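You operate a simulated robot arm through the tools that you are given. There is no shell and no other tool.

Carry out the task below with a simulated robot arm. There is one attempt and no reset: what you move stays moved.

JOB
Wipe the sticky cap of the jar in the cradle, then seal it with the white seal block.
Fine: blue cloth, no honey left on the cap, cloth and block back on their spots; nothing dropped, broken or left on. Set down upright: what you pick out. What is to be rubbed or washed off counts as gone when no trace of it is left.

The check looks at the end state, three seconds after you hand in, the way a careful person would. Anything else that was tipped, shoved, dropped, spilled or broken makes it a failure. Lids that push on must go on centred and level and be pressed home; caps that screw on are set level and turned clockwise until they are tight. Flat cloth is picked up by pressing the open fingertips on it (5 to 10 N) and closing them slowly along it; thin cloth reads only 2 to 8 mm in the jaws.

ROBOT AND FRAMES
A 7-joint arm with a two-finger parallel gripper, fixed in place. Base frame: the origin is on the floor under the middle of its stand, x ahead of it, y to its left, z up; the work surface is at about z = 85. Readings come in cm, degrees, newtons and seconds.
With the tool pointing down near the work surface it reaches from about 10 to 64 cm from the base axis. Its first joint turns from -66.0 to 66.0 degrees. Payload 1.57 kg.
Tool frame: the origin (TCP) lies between the finger pads and is the grasp point; the fingertips stand 3 cm ahead of it; z points along the fingers, y is the line along which they close. The gripper opens to 8 cm. The fingers are 1.7 cm wide and 1.2 cm thick; the gripper's body (4 by 8.2 cm) begins 8 cm behind the TCP.
Orientation is that of the tool frame in the base frame, as a unit quaternion [w, x, y, z]. With the fingers straight down and closing along the base's y, the tool's x points along the base's -x, its y along +y and its z along -z.

CONTROLS
- The arm moves only by the tool play_rows. Its argument "steps" is a list of rows, each a list of 7 numbers: the shift along the base's x, y, z in units of 400 mm (1.0 is 400 mm), then the turn, a rotation vector about the base's x, y, z in units of 90 degrees (1.0 is 90 degrees), then the gripper command, from -1 (shut) to 1 (fully open), values between in proportion. In form: [[tx, ty, tz, rx, ry, rz, gripper], ...]. A call has 1 to 20 rows; each row is the pose to reach, as a shift and turn from the pose commanded when the call began. A call with a number of a shift or a turn outside -1 to 1 is refused whole. Each row takes 0.2 s and may step no farther than 5 cm and 8.6 degrees from the row before; otherwise, or with a gripper value out of range, the whole call is refused. A pose out of reach is approached as far as the arm can. The call stops where the force on the tool passes 40 N (or 10 N more than at its start, if that is more) or the arm is blocked; 0.2 s more then pass. The fingers move at their own pace (about 7.2 cm/s each) and stop on an object; they squeeze with about 41 N. The grip force told is the motor's: it shows also when the fingers shut on nothing. Time passes only in rows, and 0.2 s behind the last, so rows that repeat a pose let the fingers close. It gives the time, the measured TCP pose, the force on the tool (base axes), the opening and the grip force at its end, in the units of the frame above (readings bear some noise), with the torque about the TCP (base axes, N m) and any sound that the robot's microphone picked up.
- Cameras (640 x 400 px; columns grow to the right, rows downward): "scene" is fixed at [6.5, 44.77, 141.49]; the picture's right is [-0.64, -0.77, 0.00], its down [-0.51, 0.42, -0.75] and it looks along [0.58, -0.48, -0.66] (base axes); focal length 278 px, centre (320, 200). "wrist" rides on the gripper at [7.2, -0.7, -12.2] in the tool frame; the picture's right is [0.09, 1.00, 0.00], its down [-0.84, 0.08, -0.54] and it looks along [-0.54, 0.05, 0.84] (tool axes); focal length 238 px, centre (320, 200). There is no depth. A picture from a camera that has moved, and an enlarged one, comes with that camera's place and axes in the base frame and with its lens.
- camera(camera): a new picture of that camera. It takes no simulated time.
- inspect(camera, box): a new picture of the part [left, top, right, bottom] of that camera's present view, enlarged. It takes no simulated time.
- hand_in(): hands the job in; it is judged then, once.

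Places have to be worked out from the pictures, the camera data and where the tool is seen. Open the gripper and draw the arm clear of the work before you hand the job in, unless the task says otherwise.

The tools are called as a command line: name --pt "numbers of a row" for each row, then --argument value for the rest, lists and objects as JSON in quotes. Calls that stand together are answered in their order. play_rows: Moves the arm, as the interface text tells. Its arguments: {"type":"object","properties":{"steps":{"type":"array"}},"required":["steps"]} The other tools are called the same way: camera (camera) takes a picture; inspect (camera, box) takes an enlarged picture of a part of a camera's view; hand_in () hands the job in.

At the start:

```text
time: 0.0
eef_pos: [37.86, 15.36, 120.27]
tool_rot: [0.0, 0.0, 1.0, -0.001]
contact_force: [0.9, -0.5, -0.9]
ft_torque: [0.0, 0.0, 0.03]
finger_gap: 8.01
grip_force: 0.1
```

scene: 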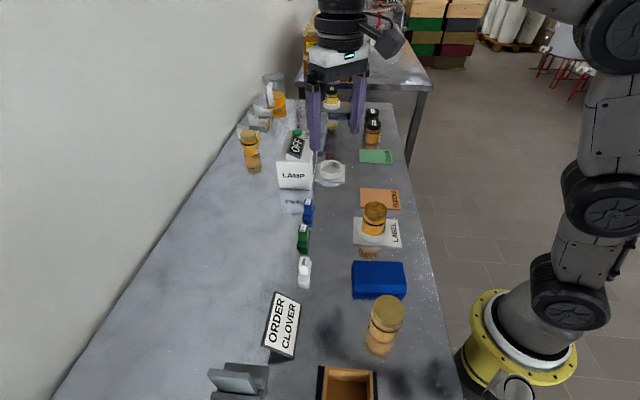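
wrist: 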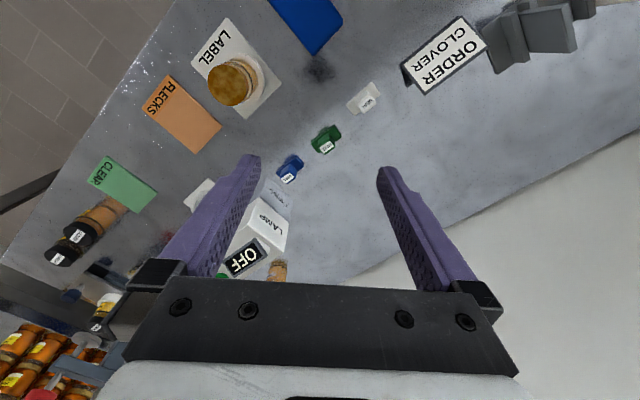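

I start by looking closely at the scene from both cameras to find the jar in the cradle, the cloth and the seal blocks.

inspect --camera "scene" --box '[220, 60, 440, 200]'

inspect --camera "scene" --box '[200, 180, 440, 330]'

inspect --camera "scene" --box '[180, 270, 420, 400]'

inspect --camera "wrist" --box '[180, 0, 440, 180]'

inspect --camera "wrist" --box '[0, 120, 320, 320]'

```text
2.86 times, centred on (330, 130) of scene
camera zoom: at [6.5, 44.77, 141.49], right [-0.64, -0.77, 0.0], down [-0.51, 0.42, -0.75], along [0.58, -0.48, -0.66], focal length 794 px, centre (291, 400)
```

zoom: 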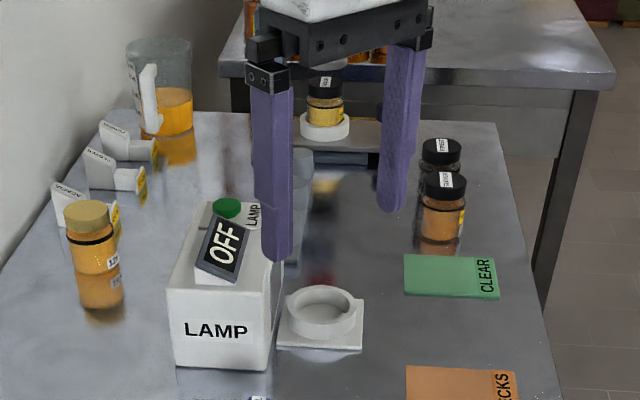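

```text
2.67 times, centred on (320, 255) of scene
camera zoom: at [6.5, 44.77, 141.49], right [-0.64, -0.77, 0.0], down [-0.51, 0.42, -0.75], along [0.58, -0.48, -0.66], focal length 741 px, centre (320, 53)
```

zoom: 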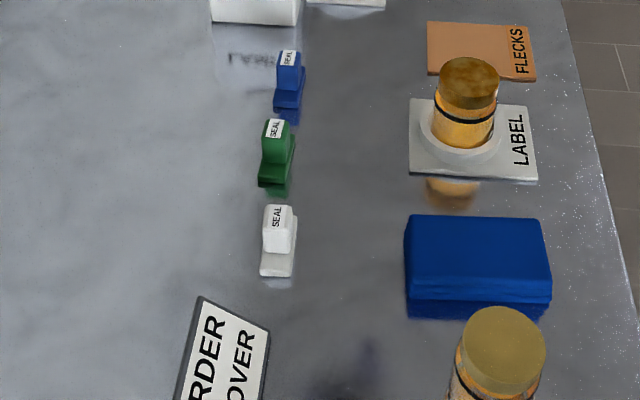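

```text
2.67 times, centred on (300, 335) of scene
camera zoom: at [6.5, 44.77, 141.49], right [-0.64, -0.77, 0.0], down [-0.51, 0.42, -0.75], along [0.58, -0.48, -0.66], focal length 741 px, centre (373, -160)
```

zoom: 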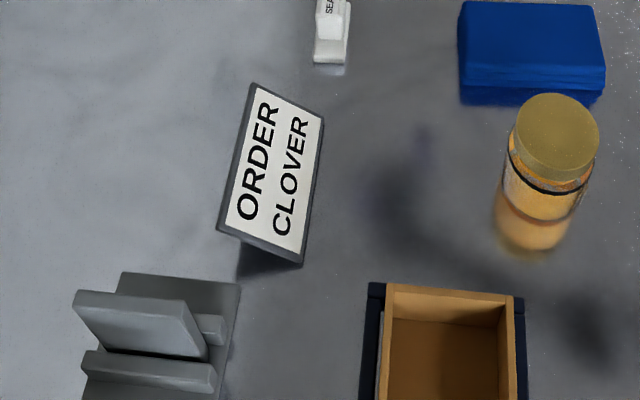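

```text
2.22 times, centred on (310, 90) of wrist
camera zoom: at [30.58, 14.72, 132.38], right [-0.09, 1.0, 0.0], down [0.84, 0.08, 0.54], along [0.54, 0.05, -0.84], focal length 530 px, centre (342, 444)
```

zoom: 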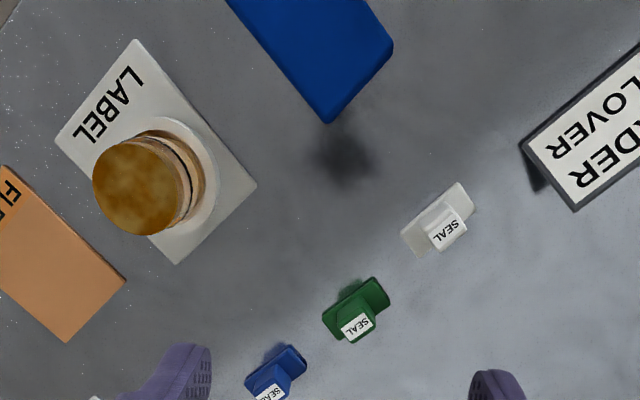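

```text
2.00 times, centred on (160, 220) of wrist
camera zoom: at [30.58, 14.72, 132.38], right [-0.09, 1.0, 0.0], down [0.84, 0.08, 0.54], along [0.54, 0.05, -0.84], focal length 477 px, centre (640, 160)
```

zoom: 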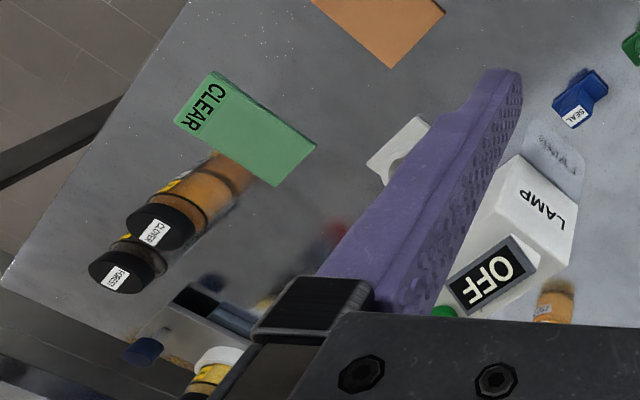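

The jar with the brown sticky cap sits on the LABEL cradle near (37, 1.5), the blue cloth pad near (25, 12), and the white SEAL block is off to the left. I move the wrist camera back and higher above that area for better views.

play_rows --pt "-0.08 -0.05 0 0 0 0 1" --pt "-0.16 -0.1 0 0 0 0 1" --pt "-0.24 -0.15 0 0 0 0 1" --pt "-0.32 -0.2 0 0 0 0 1" --pt "-0.38 -0.2 0 0 0 0 1" --pt "-0.38 -0.2 0 0 0 0 1"

camera --camera "wrist"

camera --camera "scene"

```text
time: 1.4
eef_pos: [22.44, 7.18, 120.32]
tool_rot: [0.0, 0.0, 1.0, 0.0]
contact_force: [-0.3, 0.0, -0.1]
ft_torque: [0.04, -0.02, 0.0]
finger_gap: 7.99
grip_force: 0.1
```

```text
taken
camera wrist: at [15.33, 6.67, 132.39], right [-0.09, 1.0, 0.0], down [0.84, 0.08, 0.54], along [0.54, 0.05, -0.84], focal length 238 px, centre (320, 200)
```

wrist: 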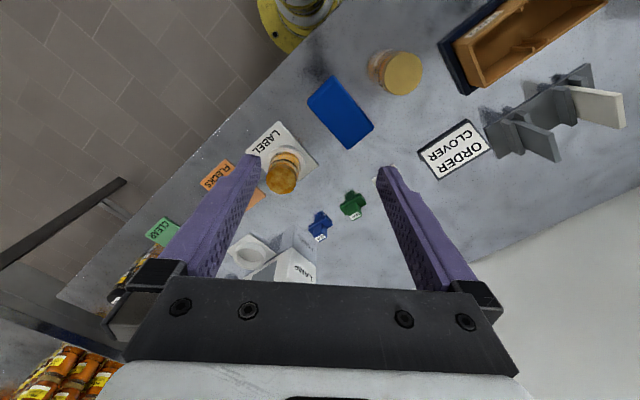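

```text
taken
```

scene: 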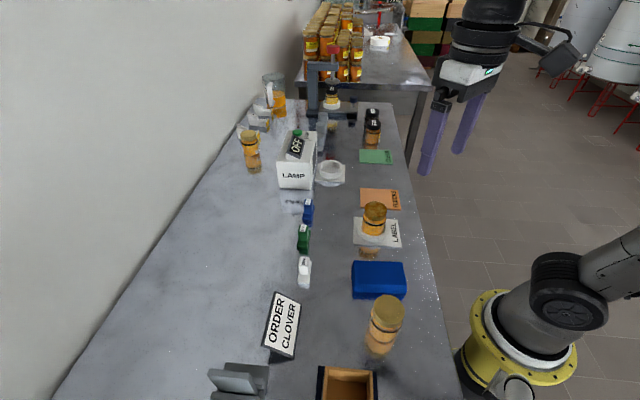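

The wrist view now shows the whole row: cradle, blue pad, another jar, and the seal blocks. I zoom in on these.

inspect --camera "wrist" --box '[220, 20, 500, 200]'

inspect --camera "wrist" --box '[240, 130, 400, 230]'

inspect --camera "scene" --box '[280, 190, 440, 310]'

inspect --camera "scene" --box '[270, 60, 430, 180]'

```text
2.22 times, centred on (360, 110) of wrist
camera zoom: at [15.33, 6.67, 132.39], right [-0.09, 1.0, 0.0], down [0.84, 0.08, 0.54], along [0.54, 0.05, -0.84], focal length 530 px, centre (231, 400)
```

zoom: 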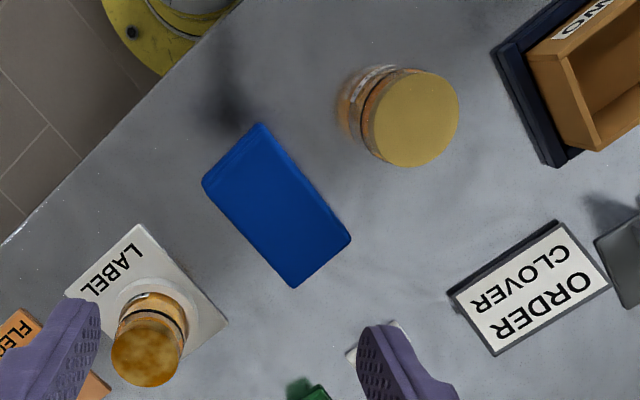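

```text
4.00 times, centred on (320, 180) of wrist
camera zoom: at [15.33, 6.67, 132.39], right [-0.09, 1.0, 0.0], down [0.84, 0.08, 0.54], along [0.54, 0.05, -0.84], focal length 953 px, centre (320, 280)
```

zoom: 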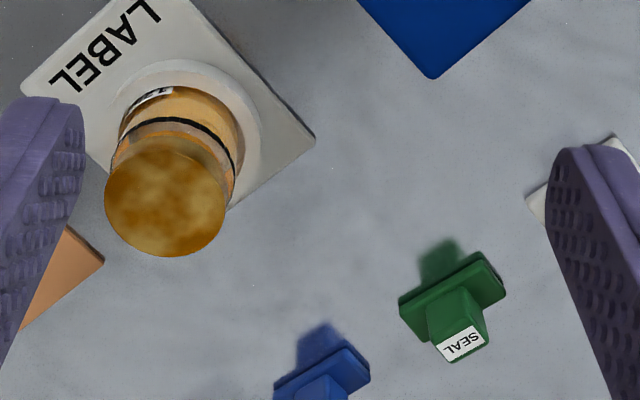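

```text
3.33 times, centred on (360, 250) of scene
camera zoom: at [6.5, 44.77, 141.49], right [-0.64, -0.77, 0.0], down [-0.51, 0.42, -0.75], along [0.58, -0.48, -0.66], focal length 927 px, centre (187, 33)
```

zoom: 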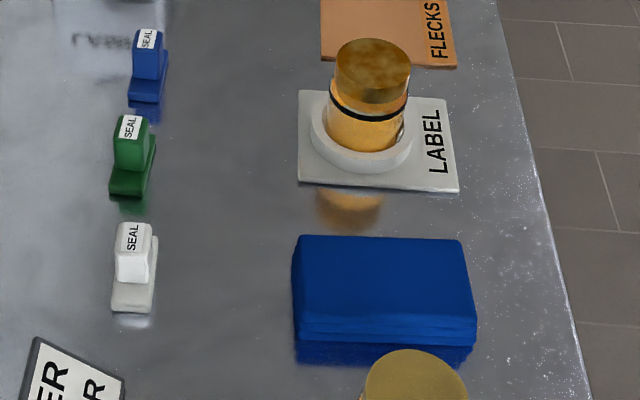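

```text
3.33 times, centred on (350, 120) of scene
camera zoom: at [6.5, 44.77, 141.49], right [-0.64, -0.77, 0.0], down [-0.51, 0.42, -0.75], along [0.58, -0.48, -0.66], focal length 927 px, centre (220, 467)
```

zoom: 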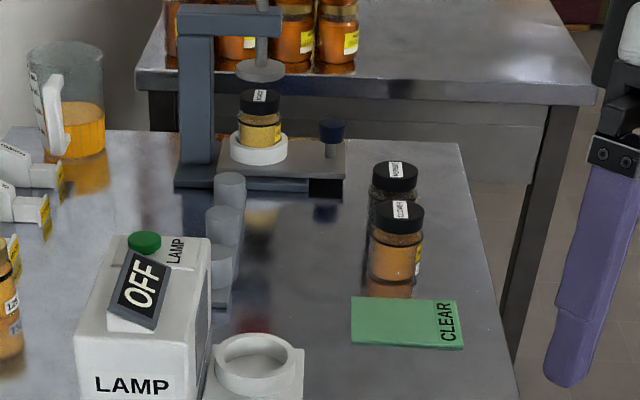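

I judge the pad to be about 11.5 x 6.6 cm, centred near (26, 11) with its long side at about 50° from x. I yaw the tool by +50° and lower it to get a close view of the pad and the cradle.

play_rows --pt "-0.01 -0.01 -0.05 0 0 0.09 1" --pt "-0.02 -0.02 -0.1 0 0 0.18 1" --pt "-0.03 -0.04 -0.15 0 0 0.27 1" --pt "-0.04 -0.06 -0.2 0 0 0.36 1" --pt "-0.05 -0.07 -0.25 0 0 0.45 1" --pt "-0.06 -0.08 -0.3 0 0 0.5556 1" --pt "-0.06 -0.08 -0.3 0 0 0.5556 1"

camera --camera "wrist"

camera --camera "scene"

```text
refused: row 6 steps farther than a row can; nothing moved
```

```text
taken
camera wrist: at [15.33, 6.67, 132.39], right [-0.09, 1.0, 0.0], down [0.84, 0.08, 0.54], along [0.54, 0.05, -0.84], focal length 238 px, centre (320, 200)
```

wrist: 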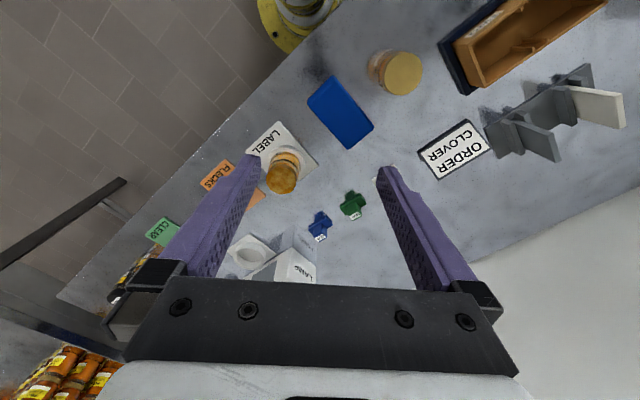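

```text
taken
```

scene: 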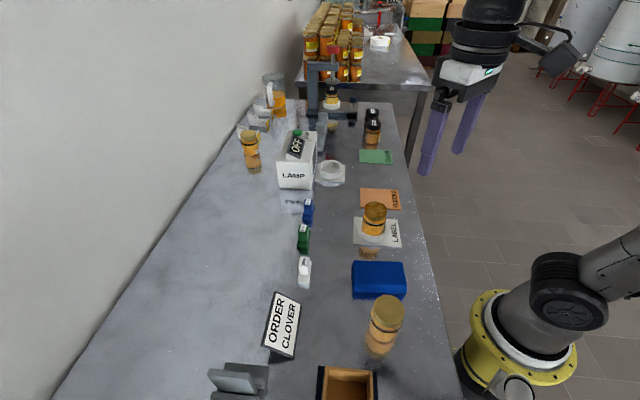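

The last row's turn was too big (nothing moved), so I repeat it with evenly spaced turns.

play_rows --pt "-0.01 -0.01 -0.04 0 0 0.08 1" --pt "-0.02 -0.02 -0.09 0 0 0.16 1" --pt "-0.03 -0.03 -0.13 0 0 0.24 1" --pt "-0.04 -0.05 -0.17 0 0 0.32 1" --pt "-0.05 -0.06 -0.21 0 0 0.4 1" --pt "-0.06 -0.07 -0.25 0 0 0.48 1" --pt "-0.06 -0.08 -0.3 0 0 0.5556 1" --pt "-0.06 -0.08 -0.3 0 0 0.5556 1"

camera --camera "wrist"

camera --camera "scene"

```text
time: 3.2
eef_pos: [20.08, 4.07, 108.24]
tool_rot: [0.001, -0.423, 0.906, 0.0]
contact_force: [0.5, 0.0, 0.4]
ft_torque: [0.03, -0.01, 0.03]
finger_gap: 8.02
grip_force: 0.0
```

```text
taken
camera wrist: at [16.01, -1.81, 120.39], right [-0.82, 0.57, 0.0], down [0.48, 0.69, 0.54], along [0.31, 0.45, -0.84], focal length 238 px, centre (320, 200)
```

wrist: 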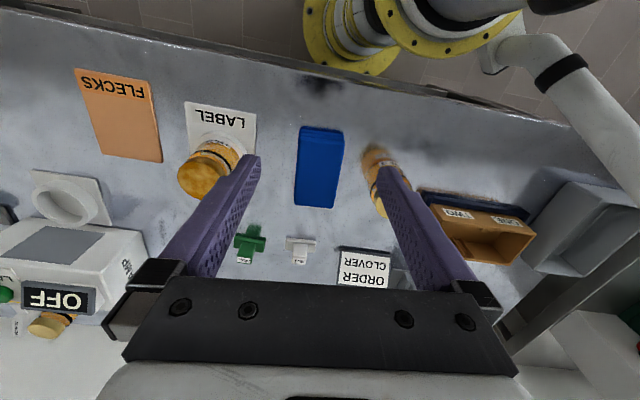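

```text
taken
```

scene: 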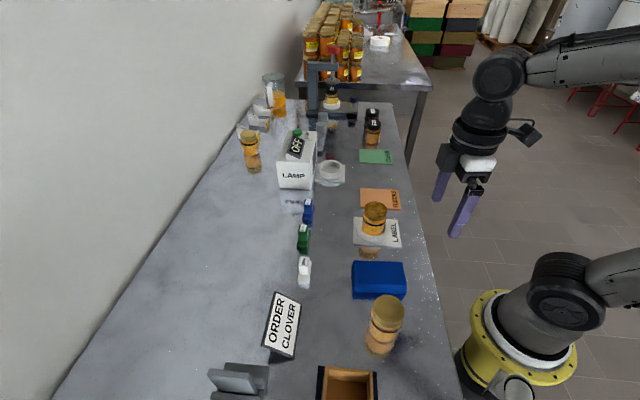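

inspect --camera "wrist" --box '[240, 100, 400, 220]'

inspect --camera "wrist" --box '[160, 80, 320, 280]'

```text
3.33 times, centred on (320, 160) of wrist
camera zoom: at [16.01, -1.81, 120.39], right [-0.82, 0.57, 0.0], down [0.48, 0.69, 0.54], along [0.31, 0.45, -0.84], focal length 794 px, centre (320, 333)
```

zoom: 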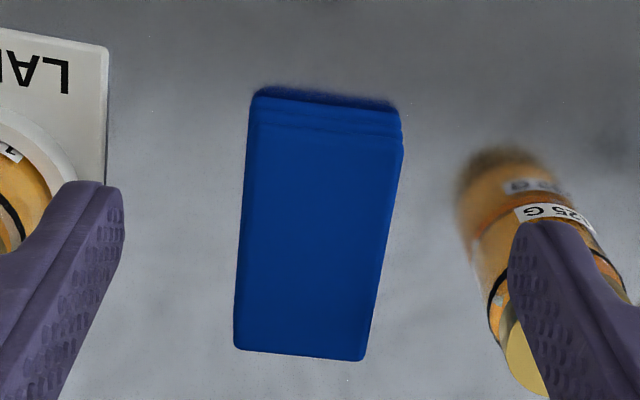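

```text
2.00 times, centred on (240, 180) of wrist
camera zoom: at [16.01, -1.81, 120.39], right [-0.82, 0.57, 0.0], down [0.48, 0.69, 0.54], along [0.31, 0.45, -0.84], focal length 477 px, centre (480, 240)
```

zoom: 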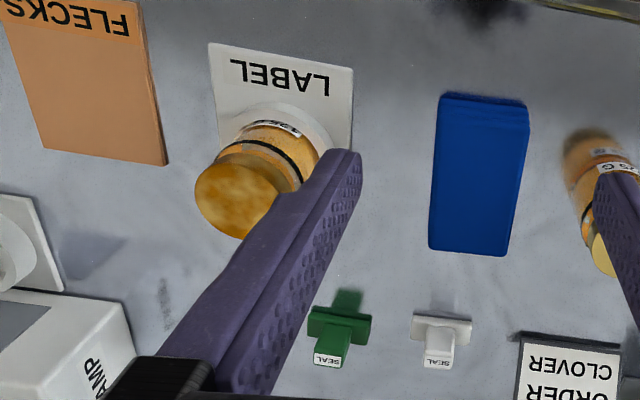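

I zoom the scene camera tightly on the pad to measure its thickness and edges.

inspect --camera "scene" --box '[340, 250, 420, 310]'

inspect --camera "scene" --box '[340, 190, 420, 260]'

inspect --camera "scene" --box '[280, 190, 340, 300]'

inspect --camera "wrist" --box '[280, 110, 360, 220]'

```text
6.67 times, centred on (380, 280) of scene
camera zoom: at [6.5, 44.77, 141.49], right [-0.64, -0.77, 0.0], down [-0.51, 0.42, -0.75], along [0.58, -0.48, -0.66], focal length 1854 px, centre (-80, -333)
```

zoom: 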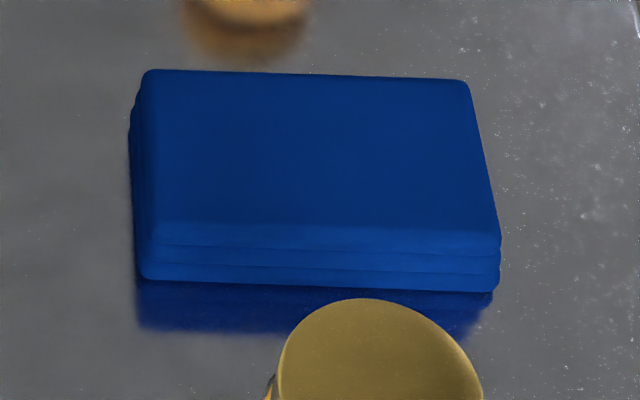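

```text
5.71 times, centred on (380, 225) of scene
camera zoom: at [6.5, 44.77, 141.49], right [-0.64, -0.77, 0.0], down [-0.51, 0.42, -0.75], along [0.58, -0.48, -0.66], focal length 1589 px, centre (-23, 57)
```

zoom: 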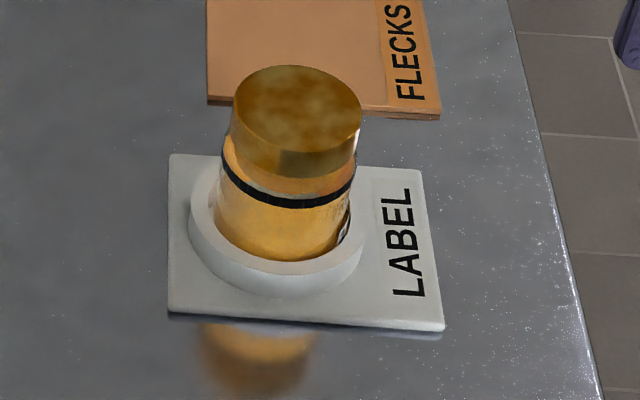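

```text
3.64 times, centred on (310, 245) of scene
camera zoom: at [6.5, 44.77, 141.49], right [-0.64, -0.77, 0.0], down [-0.51, 0.42, -0.75], along [0.58, -0.48, -0.66], focal length 1011 px, centre (356, 36)
```

zoom: 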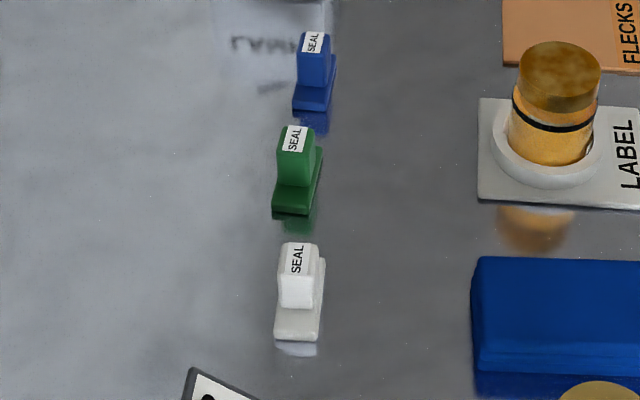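

```text
3.64 times, centred on (320, 165) of wrist
camera zoom: at [16.01, -1.81, 120.39], right [-0.82, 0.57, 0.0], down [0.48, 0.69, 0.54], along [0.31, 0.45, -0.84], focal length 867 px, centre (320, 327)
```

zoom: 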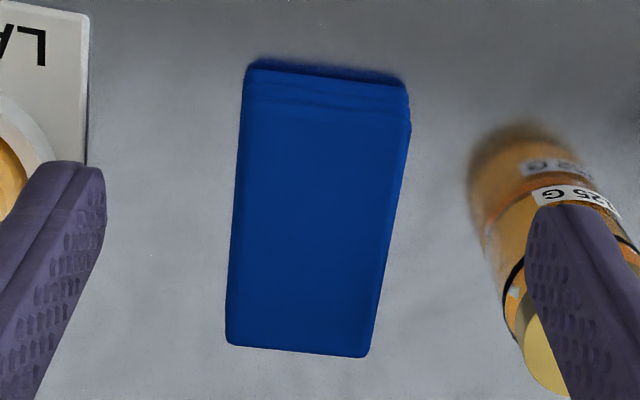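

The pad is three stacked layers, about 6.4 cm across the short side, 11.6 cm long and about 3 cm thick, centred near (25.7, 11.4). I move above it at z≈98 and check alignment before straddling it.

play_rows --pt "0.05 0.06 -0.05 0 0 -0.006 1" --pt "0.095 0.125 -0.1 0 0 -0.012 1" --pt "0.141 0.184 -0.16 0 0 -0.018 1" --pt "0.141 0.184 -0.25 0 0 -0.018 1" --pt "0.141 0.184 -0.25 0 0 -0.018 1"

camera --camera "wrist"

camera --camera "scene"

```text
time: 4.4
eef_pos: [25.61, 11.52, 97.95]
tool_rot: [0.0, -0.409, 0.912, 0.0]
contact_force: [0.1, -0.3, -0.1]
ft_torque: [-0.03, 0.02, 0.04]
finger_gap: 7.98
grip_force: 0.0
```

```text
taken
camera wrist: at [21.45, 5.86, 110.25], right [-0.81, 0.59, 0.0], down [0.5, 0.68, 0.54], along [0.32, 0.44, -0.84], focal length 238 px, centre (320, 200)
```

wrist: 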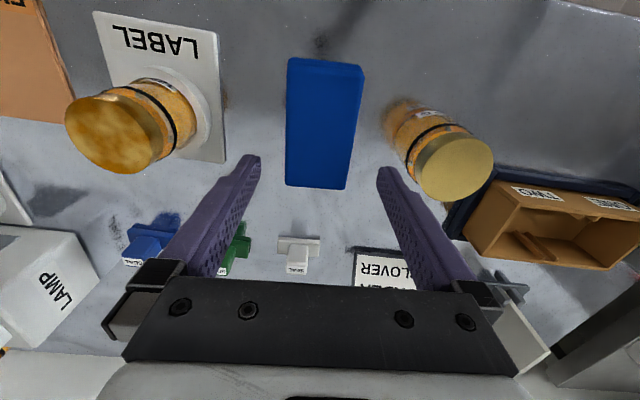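

```text
taken
```

scene: 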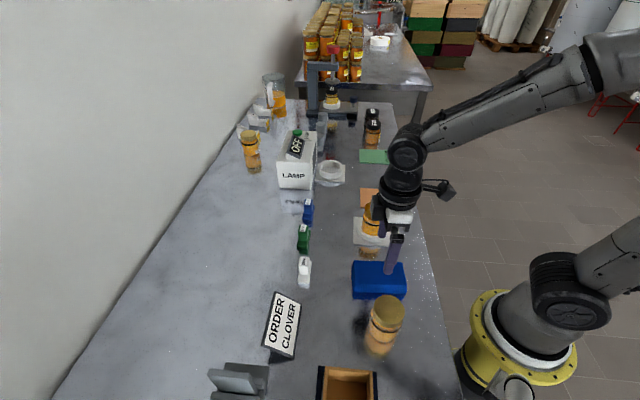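

The pad looks centred between the fingers; I zoom to measure before descending.

inspect --camera "wrist" --box '[270, 50, 380, 200]'

inspect --camera "wrist" --box '[50, 10, 250, 180]'

inspect --camera "wrist" --box '[220, 200, 380, 290]'

```text
2.67 times, centred on (325, 125) of wrist
camera zoom: at [21.45, 5.86, 110.25], right [-0.81, 0.59, 0.0], down [0.5, 0.68, 0.54], along [0.32, 0.44, -0.84], focal length 636 px, centre (307, 400)
```

zoom: 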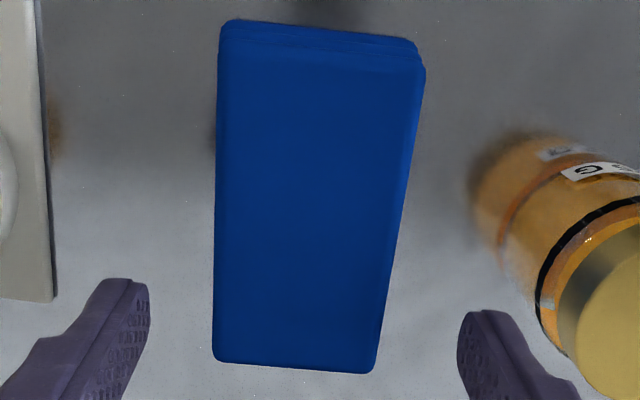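

```text
2.35 times, centred on (150, 95) of wrist
camera zoom: at [21.45, 5.86, 110.25], right [-0.81, 0.59, 0.0], down [0.5, 0.68, 0.54], along [0.32, 0.44, -0.84], focal length 561 px, centre (720, 447)
```

zoom: 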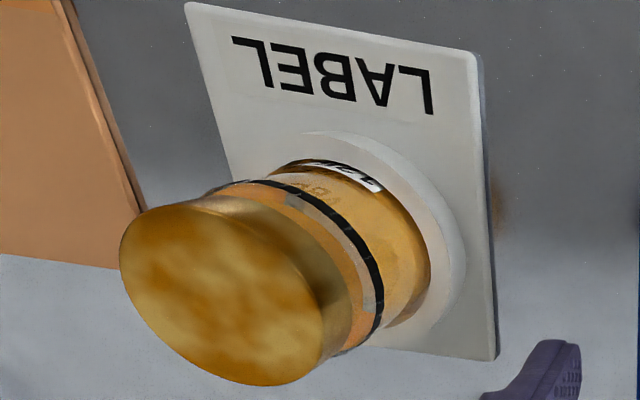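

```text
4.00 times, centred on (300, 245) of wrist
camera zoom: at [21.45, 5.86, 110.25], right [-0.81, 0.59, 0.0], down [0.5, 0.68, 0.54], along [0.32, 0.44, -0.84], focal length 953 px, centre (400, 20)
```

zoom: 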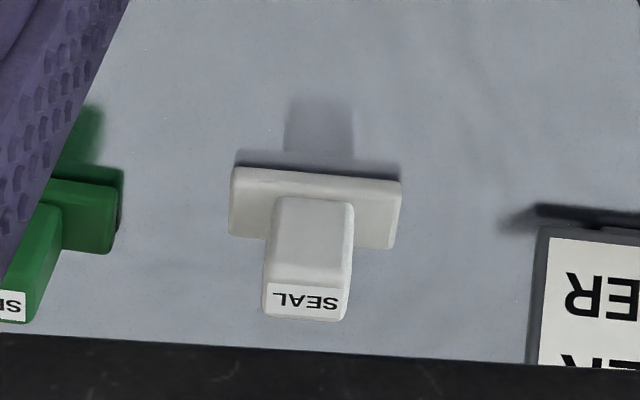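

Alignment is within about 1 mm. I descend to TCP z≈88.6, so the fingertips end about 0.6 cm above the table on each side of the pad.

play_rows --pt "0.002 -0.001 -0.08 0 0 0 1" --pt "0.002 -0.001 -0.15 0 0 0 1" --pt "0.002 -0.001 -0.2 0 0 0 1" --pt "0.002 -0.001 -0.234 0 0 0 1" --pt "0.002 -0.001 -0.234 0 0 0 1"

camera --camera "wrist"

inspect --camera "scene" --box '[320, 190, 440, 320]'

```text
time: 5.6
eef_pos: [25.62, 11.45, 88.73]
tool_rot: [0.0, -0.41, 0.912, -0.001]
contact_force: [-0.5, -0.5, -0.2]
ft_torque: [-0.01, -0.01, 0.0]
finger_gap: 8.0
grip_force: 0.0
```

```text
taken
camera wrist: at [21.44, 5.73, 100.93], right [-0.81, 0.59, 0.0], down [0.5, 0.68, 0.54], along [0.32, 0.44, -0.84], focal length 238 px, centre (320, 200)
```

wrist: 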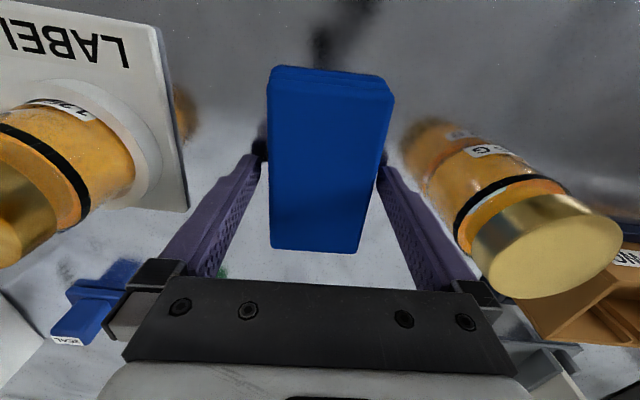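

```text
3.08 times, centred on (380, 255) of scene
camera zoom: at [6.5, 44.77, 141.49], right [-0.64, -0.77, 0.0], down [-0.51, 0.42, -0.75], along [0.58, -0.48, -0.66], focal length 856 px, centre (135, 31)
```

zoom: 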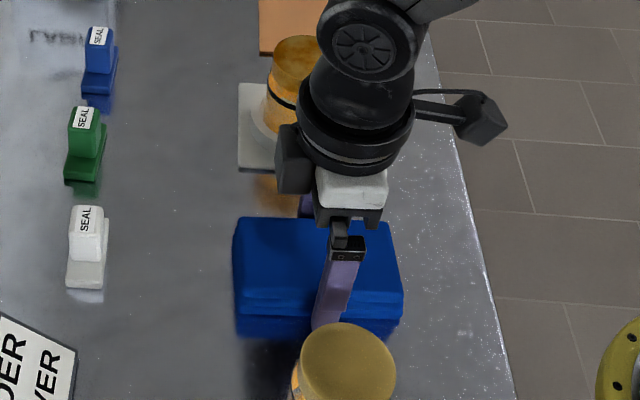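

The fingers straddle the pad with no contact. I close them gradually, reading where they meet the pad.

play_rows --pt "0 0 0 0 0 0 0.8" --pt "0 0 0 0 0 0 0.7" --pt "0 0 0 0 0 0 0.6" --pt "0 0 0 0 0 0 0.5" --pt "0 0 0 0 0 0 0.4" --pt "0 0 0 0 0 0 0.4"

camera --camera "wrist"

```text
time: 7.0
eef_pos: [25.67, 11.62, 88.76]
tool_rot: [0.0, -0.41, 0.912, 0.0]
contact_force: [0.3, 1.3, 0.2]
ft_torque: [-0.03, -0.01, -0.01]
finger_gap: 6.71
grip_force: 41.5
```

```text
taken
camera wrist: at [21.44, 5.73, 100.95], right [-0.81, 0.59, 0.0], down [0.5, 0.68, 0.54], along [0.32, 0.44, -0.84], focal length 238 px, centre (320, 200)
```

wrist: 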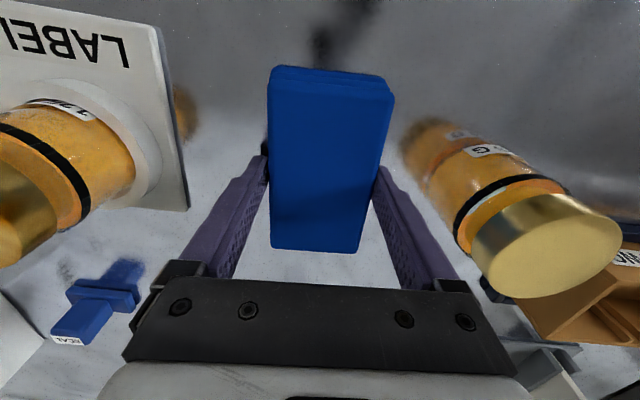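

The pad is gripped firmly (gap 6.7 cm, 41 N). I lift it and carry it over towards the cap, staying about 5 cm above it.

play_rows --pt "0 0 0.04 0 0 0 0.3" --pt "0 0 0.1 0 0 0 0.3" --pt "0 0 0.18 0 0 0 0.3" --pt "0 0 0.28 0 0 0 0.3" --pt "0 0 0.36 0 0 0 0.3" --pt "0 0 0.36 0 0 0 0.3"

camera --camera "wrist"

inspect --camera "scene" --box '[320, 150, 440, 320]'

```text
time: 8.4
eef_pos: [25.82, 11.45, 103.33]
tool_rot: [0.0, -0.41, 0.912, 0.0]
contact_force: [0.3, -0.2, 0.1]
ft_torque: [0.02, -0.01, -0.03]
finger_gap: 5.21
grip_force: 0.1
```

```text
taken
camera wrist: at [21.55, 5.65, 115.39], right [-0.81, 0.59, 0.0], down [0.5, 0.68, 0.54], along [0.32, 0.44, -0.84], focal length 238 px, centre (320, 200)
```

wrist: 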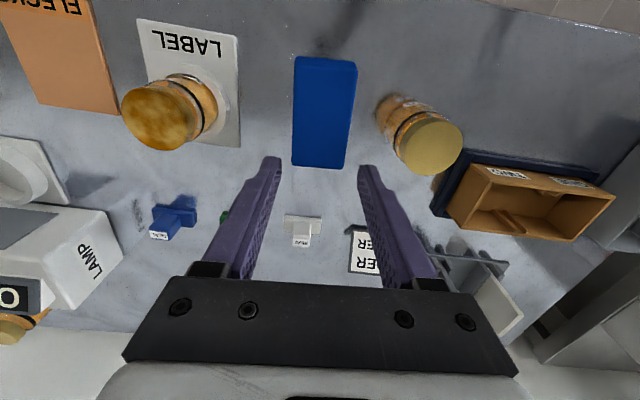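

```text
2.35 times, centred on (380, 235) of scene
camera zoom: at [6.5, 44.77, 141.49], right [-0.64, -0.77, 0.0], down [-0.51, 0.42, -0.75], along [0.58, -0.48, -0.66], focal length 654 px, centre (179, 118)
```

zoom: 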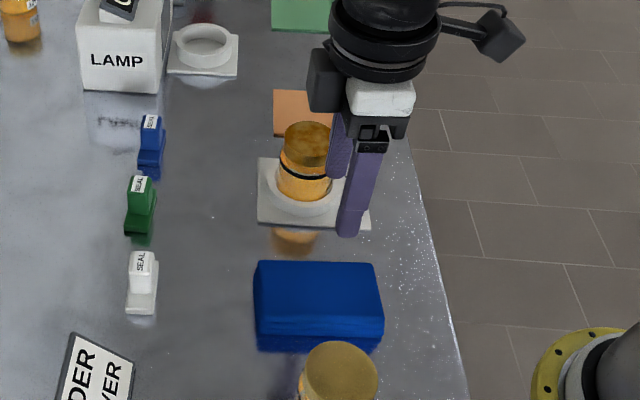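

The pad slipped out: the gap closed to 5.2 cm with no grip force. I check whether the pad moved from its original spot.

inspect --camera "scene" --box '[340, 250, 420, 310]'

inspect --camera "wrist" --box '[270, 40, 380, 180]'

camera --camera "scene"

```text
6.67 times, centred on (380, 280) of scene
camera zoom: at [6.5, 44.77, 141.49], right [-0.64, -0.77, 0.0], down [-0.51, 0.42, -0.75], along [0.58, -0.48, -0.66], focal length 1854 px, centre (-80, -333)
```

zoom: 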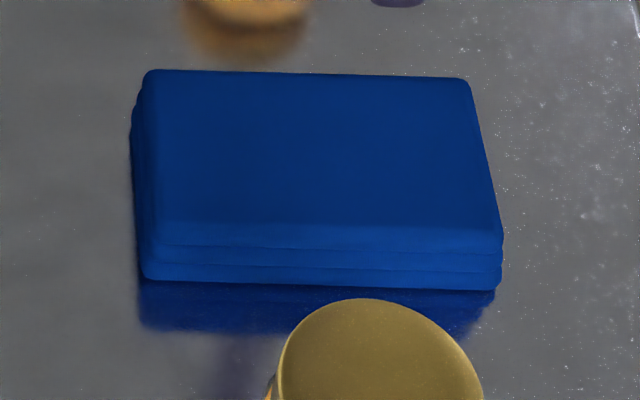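

```text
2.86 times, centred on (325, 110) of wrist
camera zoom: at [21.55, 5.65, 115.39], right [-0.81, 0.59, 0.0], down [0.5, 0.68, 0.54], along [0.32, 0.44, -0.84], focal length 681 px, centre (306, 457)
```

zoom: 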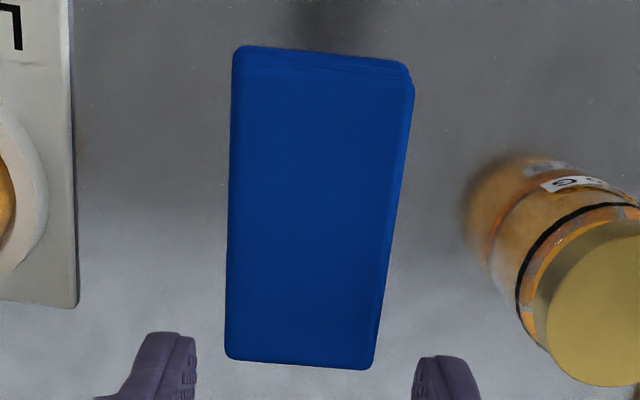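

```text
taken
```

scene: 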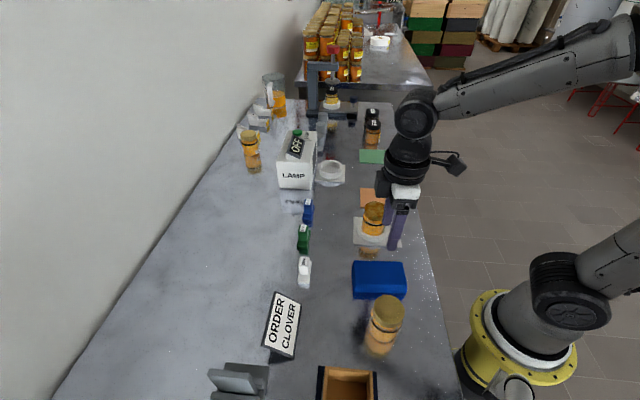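

The pad is still on its spot (shift ≤ 1 mm), so the lift just slipped. I go back down around it, close fully with a longer hold, and test with a very small lift.

play_rows --pt "0 0 0 0 0 0 1" --pt "0 0 -0.1 0 0 0 1" --pt "0 0 -0.2 0 0 0 1" --pt "0 0 -0.28 0 0 0 1" --pt "0 0 -0.34 0 0 0 1" --pt "0 0 -0.368 0 0 0 1" --pt "0 0 -0.368 0 0 0 1"

camera --camera "wrist"

```text
time: 10.0
eef_pos: [25.79, 11.43, 88.44]
tool_rot: [0.0, -0.41, 0.912, 0.0]
contact_force: [0.0, -0.6, 0.7]
ft_torque: [0.0, 0.01, -0.03]
finger_gap: 7.97
grip_force: 0.1
```

```text
taken
camera wrist: at [21.55, 5.72, 100.61], right [-0.81, 0.59, 0.0], down [0.5, 0.68, 0.54], along [0.32, 0.44, -0.84], focal length 238 px, centre (320, 200)
```

wrist: 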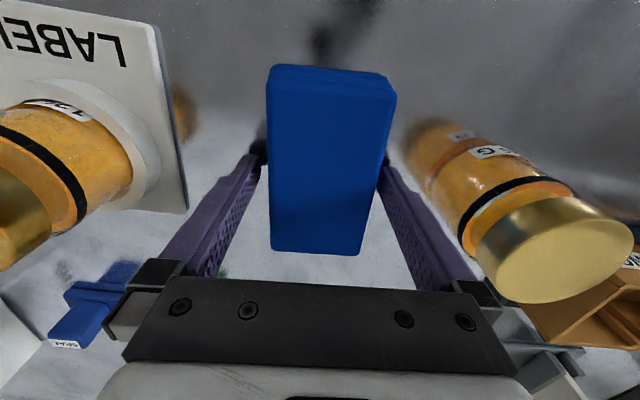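

I now close fully and hold for a second, then read the gap and force.

play_rows --pt "0 0 0 0 0 0 0.7" --pt "0 0 0 0 0 0 0.5" --pt "0 0 0 0 0 0 0.2" --pt "0 0 0 0 0 0 -0.2" --pt "0 0 0 0 0 0 -0.6" --pt "0 0 0 0 0 0 -1" --pt "0 0 0 0 0 0 -1"

inspect --camera "wrist" --box '[220, 40, 420, 280]'

```text
time: 11.6
eef_pos: [25.8, 11.41, 88.41]
tool_rot: [0.0, -0.41, 0.912, 0.001]
contact_force: [0.8, 0.2, 0.2]
ft_torque: [0.01, -0.02, 0.05]
finger_gap: 6.68
grip_force: 40.7
```

```text
1.67 times, centred on (320, 160) of wrist
camera zoom: at [21.54, 5.71, 100.64], right [-0.81, 0.59, 0.0], down [0.5, 0.68, 0.54], along [0.32, 0.44, -0.84], focal length 397 px, centre (320, 267)
```

zoom: 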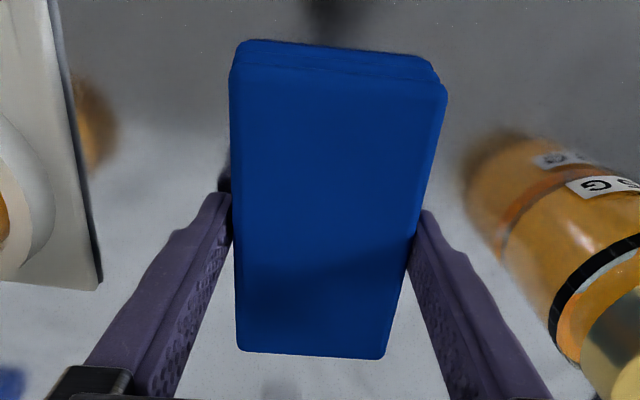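

The grip is solid again at 6.7 cm with 41 N. I raise by only about 0.4 cm, slowly, and check the gap and force.

play_rows --pt "0 0 0.002 0 0 0 -1" --pt "0 0 0.004 0 0 0 -1" --pt "0 0 0.006 0 0 0 -1" --pt "0 0 0.008 0 0 0 -1" --pt "0 0 0.01 0 0 0 -1"

inspect --camera "scene" --box '[340, 250, 420, 310]'

```text
time: 12.8
eef_pos: [25.79, 11.43, 88.85]
tool_rot: [0.0, -0.41, 0.912, 0.0]
contact_force: [-0.6, 0.9, -1.3]
ft_torque: [0.02, 0.01, -0.01]
finger_gap: 6.7
grip_force: 41.1
```

```text
6.67 times, centred on (380, 280) of scene
camera zoom: at [6.5, 44.77, 141.49], right [-0.64, -0.77, 0.0], down [-0.51, 0.42, -0.75], along [0.58, -0.48, -0.66], focal length 1854 px, centre (-80, -333)
```

zoom: 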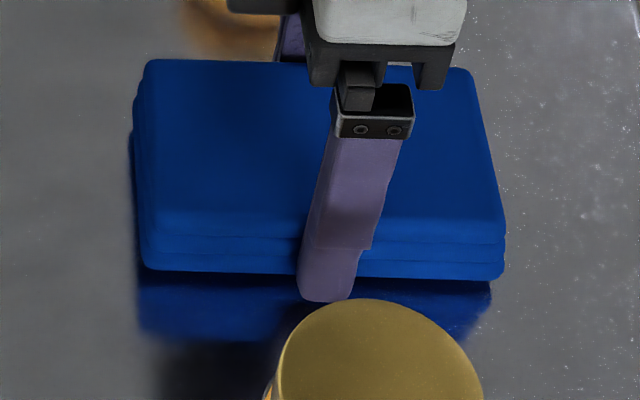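

The slow lift works: the pad rose with the gripper and its weight shows (~1.3 N). I continue lifting gently.

play_rows --pt "0 0 0.005 0 0 0 -1" --pt "0 0 0.01 0 0 0 -1" --pt "0 0 0.017 0 0 0 -1" --pt "0 0 0.025 0 0 0 -1" --pt "0 0 0.035 0 0 0 -1" --pt "0 0 0.045 0 0 0 -1" --pt "0 0 0.055 0 0 0 -1" --pt "0 0 0.06 0 0 0 -1" --pt "0 0 0.06 0 0 0 -1"

inspect --camera "scene" --box '[320, 190, 440, 320]'

```text
time: 14.8
eef_pos: [25.8, 11.43, 91.29]
tool_rot: [0.0, -0.409, 0.912, 0.0]
contact_force: [0.6, -0.3, -0.6]
ft_torque: [0.01, -0.01, -0.02]
finger_gap: 6.73
grip_force: 41.1
```

```text
3.08 times, centred on (380, 255) of scene
camera zoom: at [6.5, 44.77, 141.49], right [-0.64, -0.77, 0.0], down [-0.51, 0.42, -0.75], along [0.58, -0.48, -0.66], focal length 856 px, centre (135, 31)
```

zoom: 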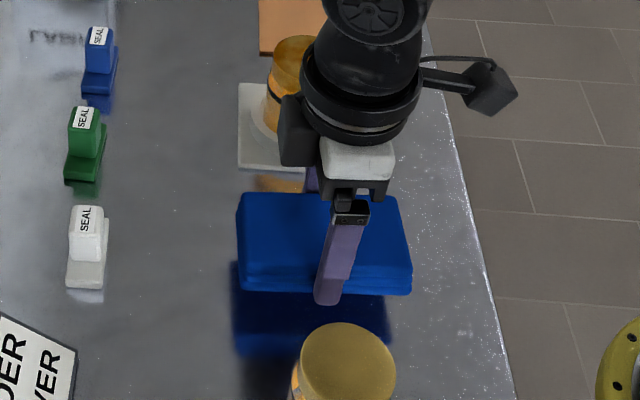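

The pad is held level and securely. I lift further to clear the cap height, at a gentle speed.

play_rows --pt "0 0 0.01 0 0 0 -1" --pt "0 0 0.025 0 0 0 -1" --pt "0 0 0.045 0 0 0 -1" --pt "0 0 0.07 0 0 0 -1" --pt "0 0 0.095 0 0 0 -1" --pt "0 0 0.12 0 0 0 -1" --pt "0 0 0.145 0 0 0 -1" --pt "0 0 0.17 0 0 0 -1" --pt "0 0 0.195 0 0 0 -1" --pt "0 0 0.22 0 0 0 -1" --pt "0 0 0.24 0 0 0 -1" --pt "0 0 0.25 0 0 0 -1" --pt "0 0 0.25 0 0 0 -1"

camera --camera "wrist"

camera --camera "scene"

```text
time: 17.6
eef_pos: [25.89, 11.6, 101.33]
tool_rot: [0.0, -0.41, 0.912, 0.0]
contact_force: [0.4, -0.8, 0.3]
ft_torque: [0.0, -0.03, 0.02]
finger_gap: 6.7
grip_force: 40.6
```

```text
taken
camera wrist: at [21.61, 5.72, 113.47], right [-0.81, 0.59, 0.0], down [0.5, 0.68, 0.54], along [0.32, 0.44, -0.84], focal length 238 px, centre (320, 200)
```

wrist: 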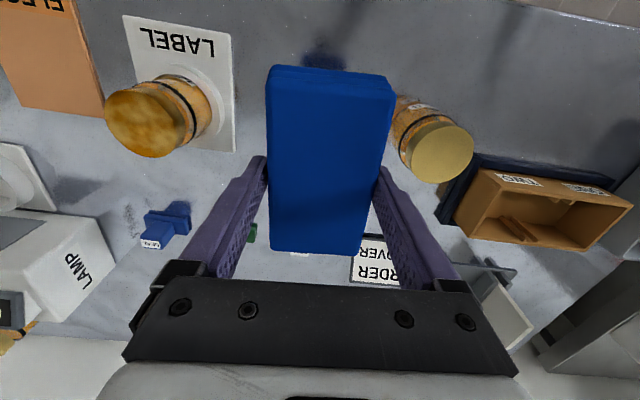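

```text
taken
```

scene: 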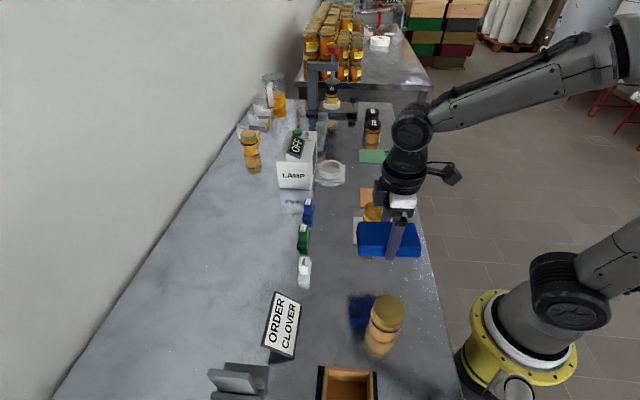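

Held well. I measure the cap from this view before moving over it.

inspect --camera "wrist" --box '[90, 10, 250, 170]'

inspect --camera "wrist" --box '[95, 65, 195, 165]'

```text
2.50 times, centred on (170, 90) of wrist
camera zoom: at [21.61, 5.72, 113.47], right [-0.81, 0.59, 0.0], down [0.5, 0.68, 0.54], along [0.32, 0.44, -0.84], focal length 596 px, centre (695, 475)
```

zoom: 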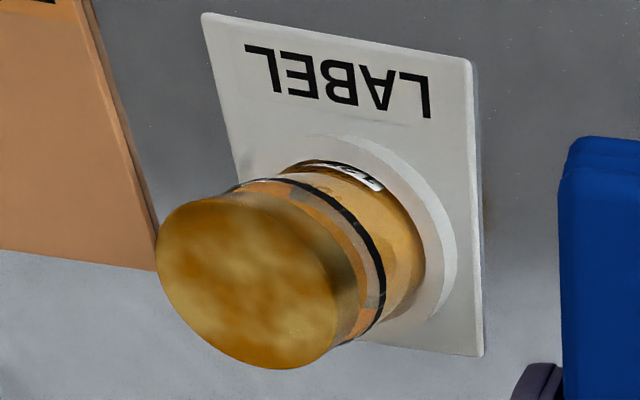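

```text
4.00 times, centred on (145, 115) of wrist
camera zoom: at [21.61, 5.72, 113.47], right [-0.81, 0.59, 0.0], down [0.5, 0.68, 0.54], along [0.32, 0.44, -0.84], focal length 953 px, centre (1020, 540)
```

zoom: 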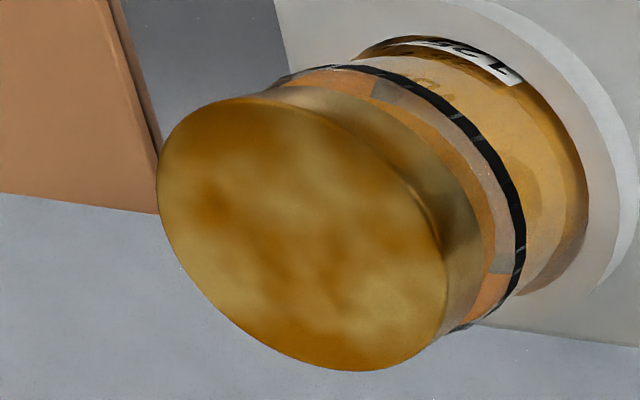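

Honey is only on the cap's top face; I put the cap top at about (36.5, 1.5, 93.9). I carry the pad over it slowly, keeping it ~4 cm above.

play_rows --pt "0.01 -0.01 0 0 0 0 -1" --pt "0.03 -0.028 0 0 0 0 -1" --pt "0.06 -0.056 0 0 0 0 -1" --pt "0.09 -0.085 0 0 0 0 -1" --pt "0.12 -0.113 0 0 0 0 -1" --pt "0.15 -0.141 0 0 0 0 -1" --pt "0.18 -0.169 0 0 0 0 -1" --pt "0.21 -0.197 0 0 0 0 -1" --pt "0.24 -0.226 0 0 0 0 -1" --pt "0.26 -0.244 0 0 0 0 -1" --pt "0.266 -0.25 0 0 0 0 -1" --pt "0.266 -0.25 0 0 0 0 -1"

camera --camera "wrist"

inspect --camera "scene" --box '[320, 150, 440, 270]'

```text
time: 20.2
eef_pos: [36.58, 1.41, 101.51]
tool_rot: [0.0, -0.41, 0.912, 0.0]
contact_force: [0.2, -0.3, -0.3]
ft_torque: [-0.02, 0.01, 0.03]
finger_gap: 6.67
grip_force: 40.5
```

```text
taken
camera wrist: at [32.23, -4.33, 113.52], right [-0.81, 0.59, 0.0], down [0.5, 0.68, 0.54], along [0.32, 0.44, -0.84], focal length 238 px, centre (320, 200)
```

wrist: 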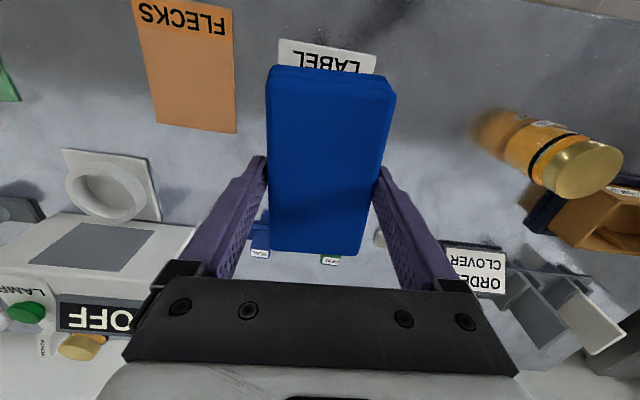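

```text
3.33 times, centred on (380, 210) of scene
camera zoom: at [6.51, 44.77, 141.49], right [-0.64, -0.77, 0.0], down [-0.51, 0.42, -0.75], along [0.58, -0.48, -0.66], focal length 927 px, centre (120, 167)
```

zoom: 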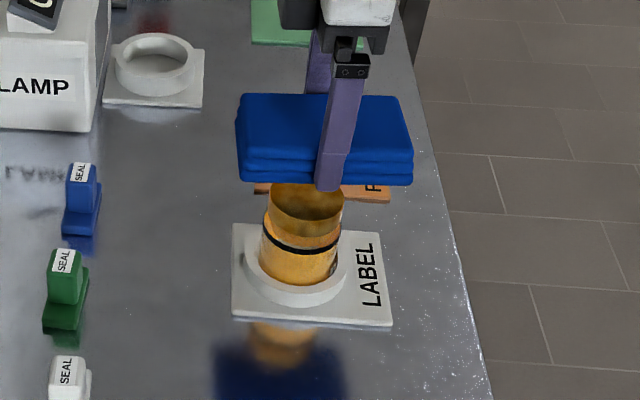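

The pad is centred above the cap. I descend to about 0.5 cm above expected contact, then feel for it in small steps.

play_rows --pt "0 0 -0.015 0 0 0 -1" --pt "0 0 -0.035 0 0 0 -1" --pt "0 0 -0.055 0 0 0 -1" --pt "0 0 -0.07 0 0 0 -1" --pt "0 0 -0.08 0 0 0 -1" --pt "0 0 -0.085 0 0 0 -1" --pt "0 0 -0.085 0 0 0 -1"

inspect --camera "scene" --box '[320, 150, 440, 270]'

```text
time: 21.8
eef_pos: [36.44, 1.52, 97.93]
tool_rot: [0.0, -0.41, 0.912, 0.0]
contact_force: [-0.2, 0.8, -1.0]
ft_torque: [0.02, -0.01, -0.01]
finger_gap: 6.69
grip_force: 41.4
```

```text
3.33 times, centred on (380, 210) of scene
camera zoom: at [6.5, 44.77, 141.49], right [-0.64, -0.77, 0.0], down [-0.51, 0.42, -0.75], along [0.58, -0.48, -0.66], focal length 927 px, centre (120, 167)
```

zoom: 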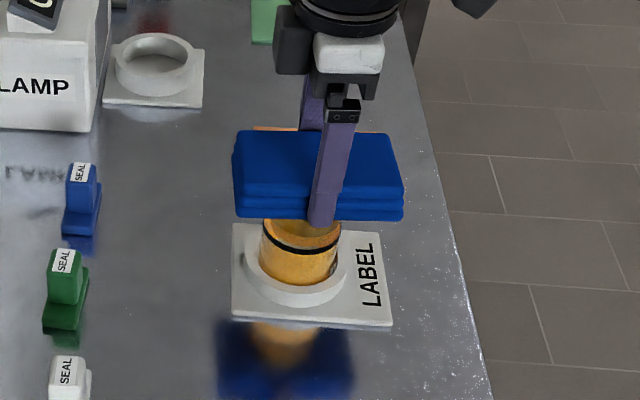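

No contact yet. I lower in 1 mm steps, 3 mm in this call.

play_rows --pt "0 0 -0.0025 0 0 0 -1" --pt "0 0 -0.005 0 0 0 -1" --pt "0 0 -0.0075 0 0 0 -1" --pt "0 0 -0.0075 0 0 0 -1"

```text
time: 22.8
eef_pos: [36.52, 1.47, 97.54]
tool_rot: [0.001, -0.41, 0.912, 0.0]
contact_force: [-0.3, 0.3, -0.5]
ft_torque: [0.0, 0.04, 0.01]
finger_gap: 6.69
grip_force: 41.2
```

Still free at 97.54, so I go down another 3 mm in 1 mm steps.

play_rows --pt "0 0 -0.0025 0 0 0 -1" --pt "0 0 -0.005 0 0 0 -1" --pt "0 0 -0.0075 0 0 0 -1" --pt "0 0 -0.0075 0 0 0 -1"

```text
time: 23.8
eef_pos: [36.47, 1.46, 97.3]
tool_rot: [0.001, -0.41, 0.912, 0.001]
contact_force: [-0.1, 0.4, 0.1]
ft_torque: [-0.02, -0.02, 0.0]
finger_gap: 6.71
grip_force: 40.8
```

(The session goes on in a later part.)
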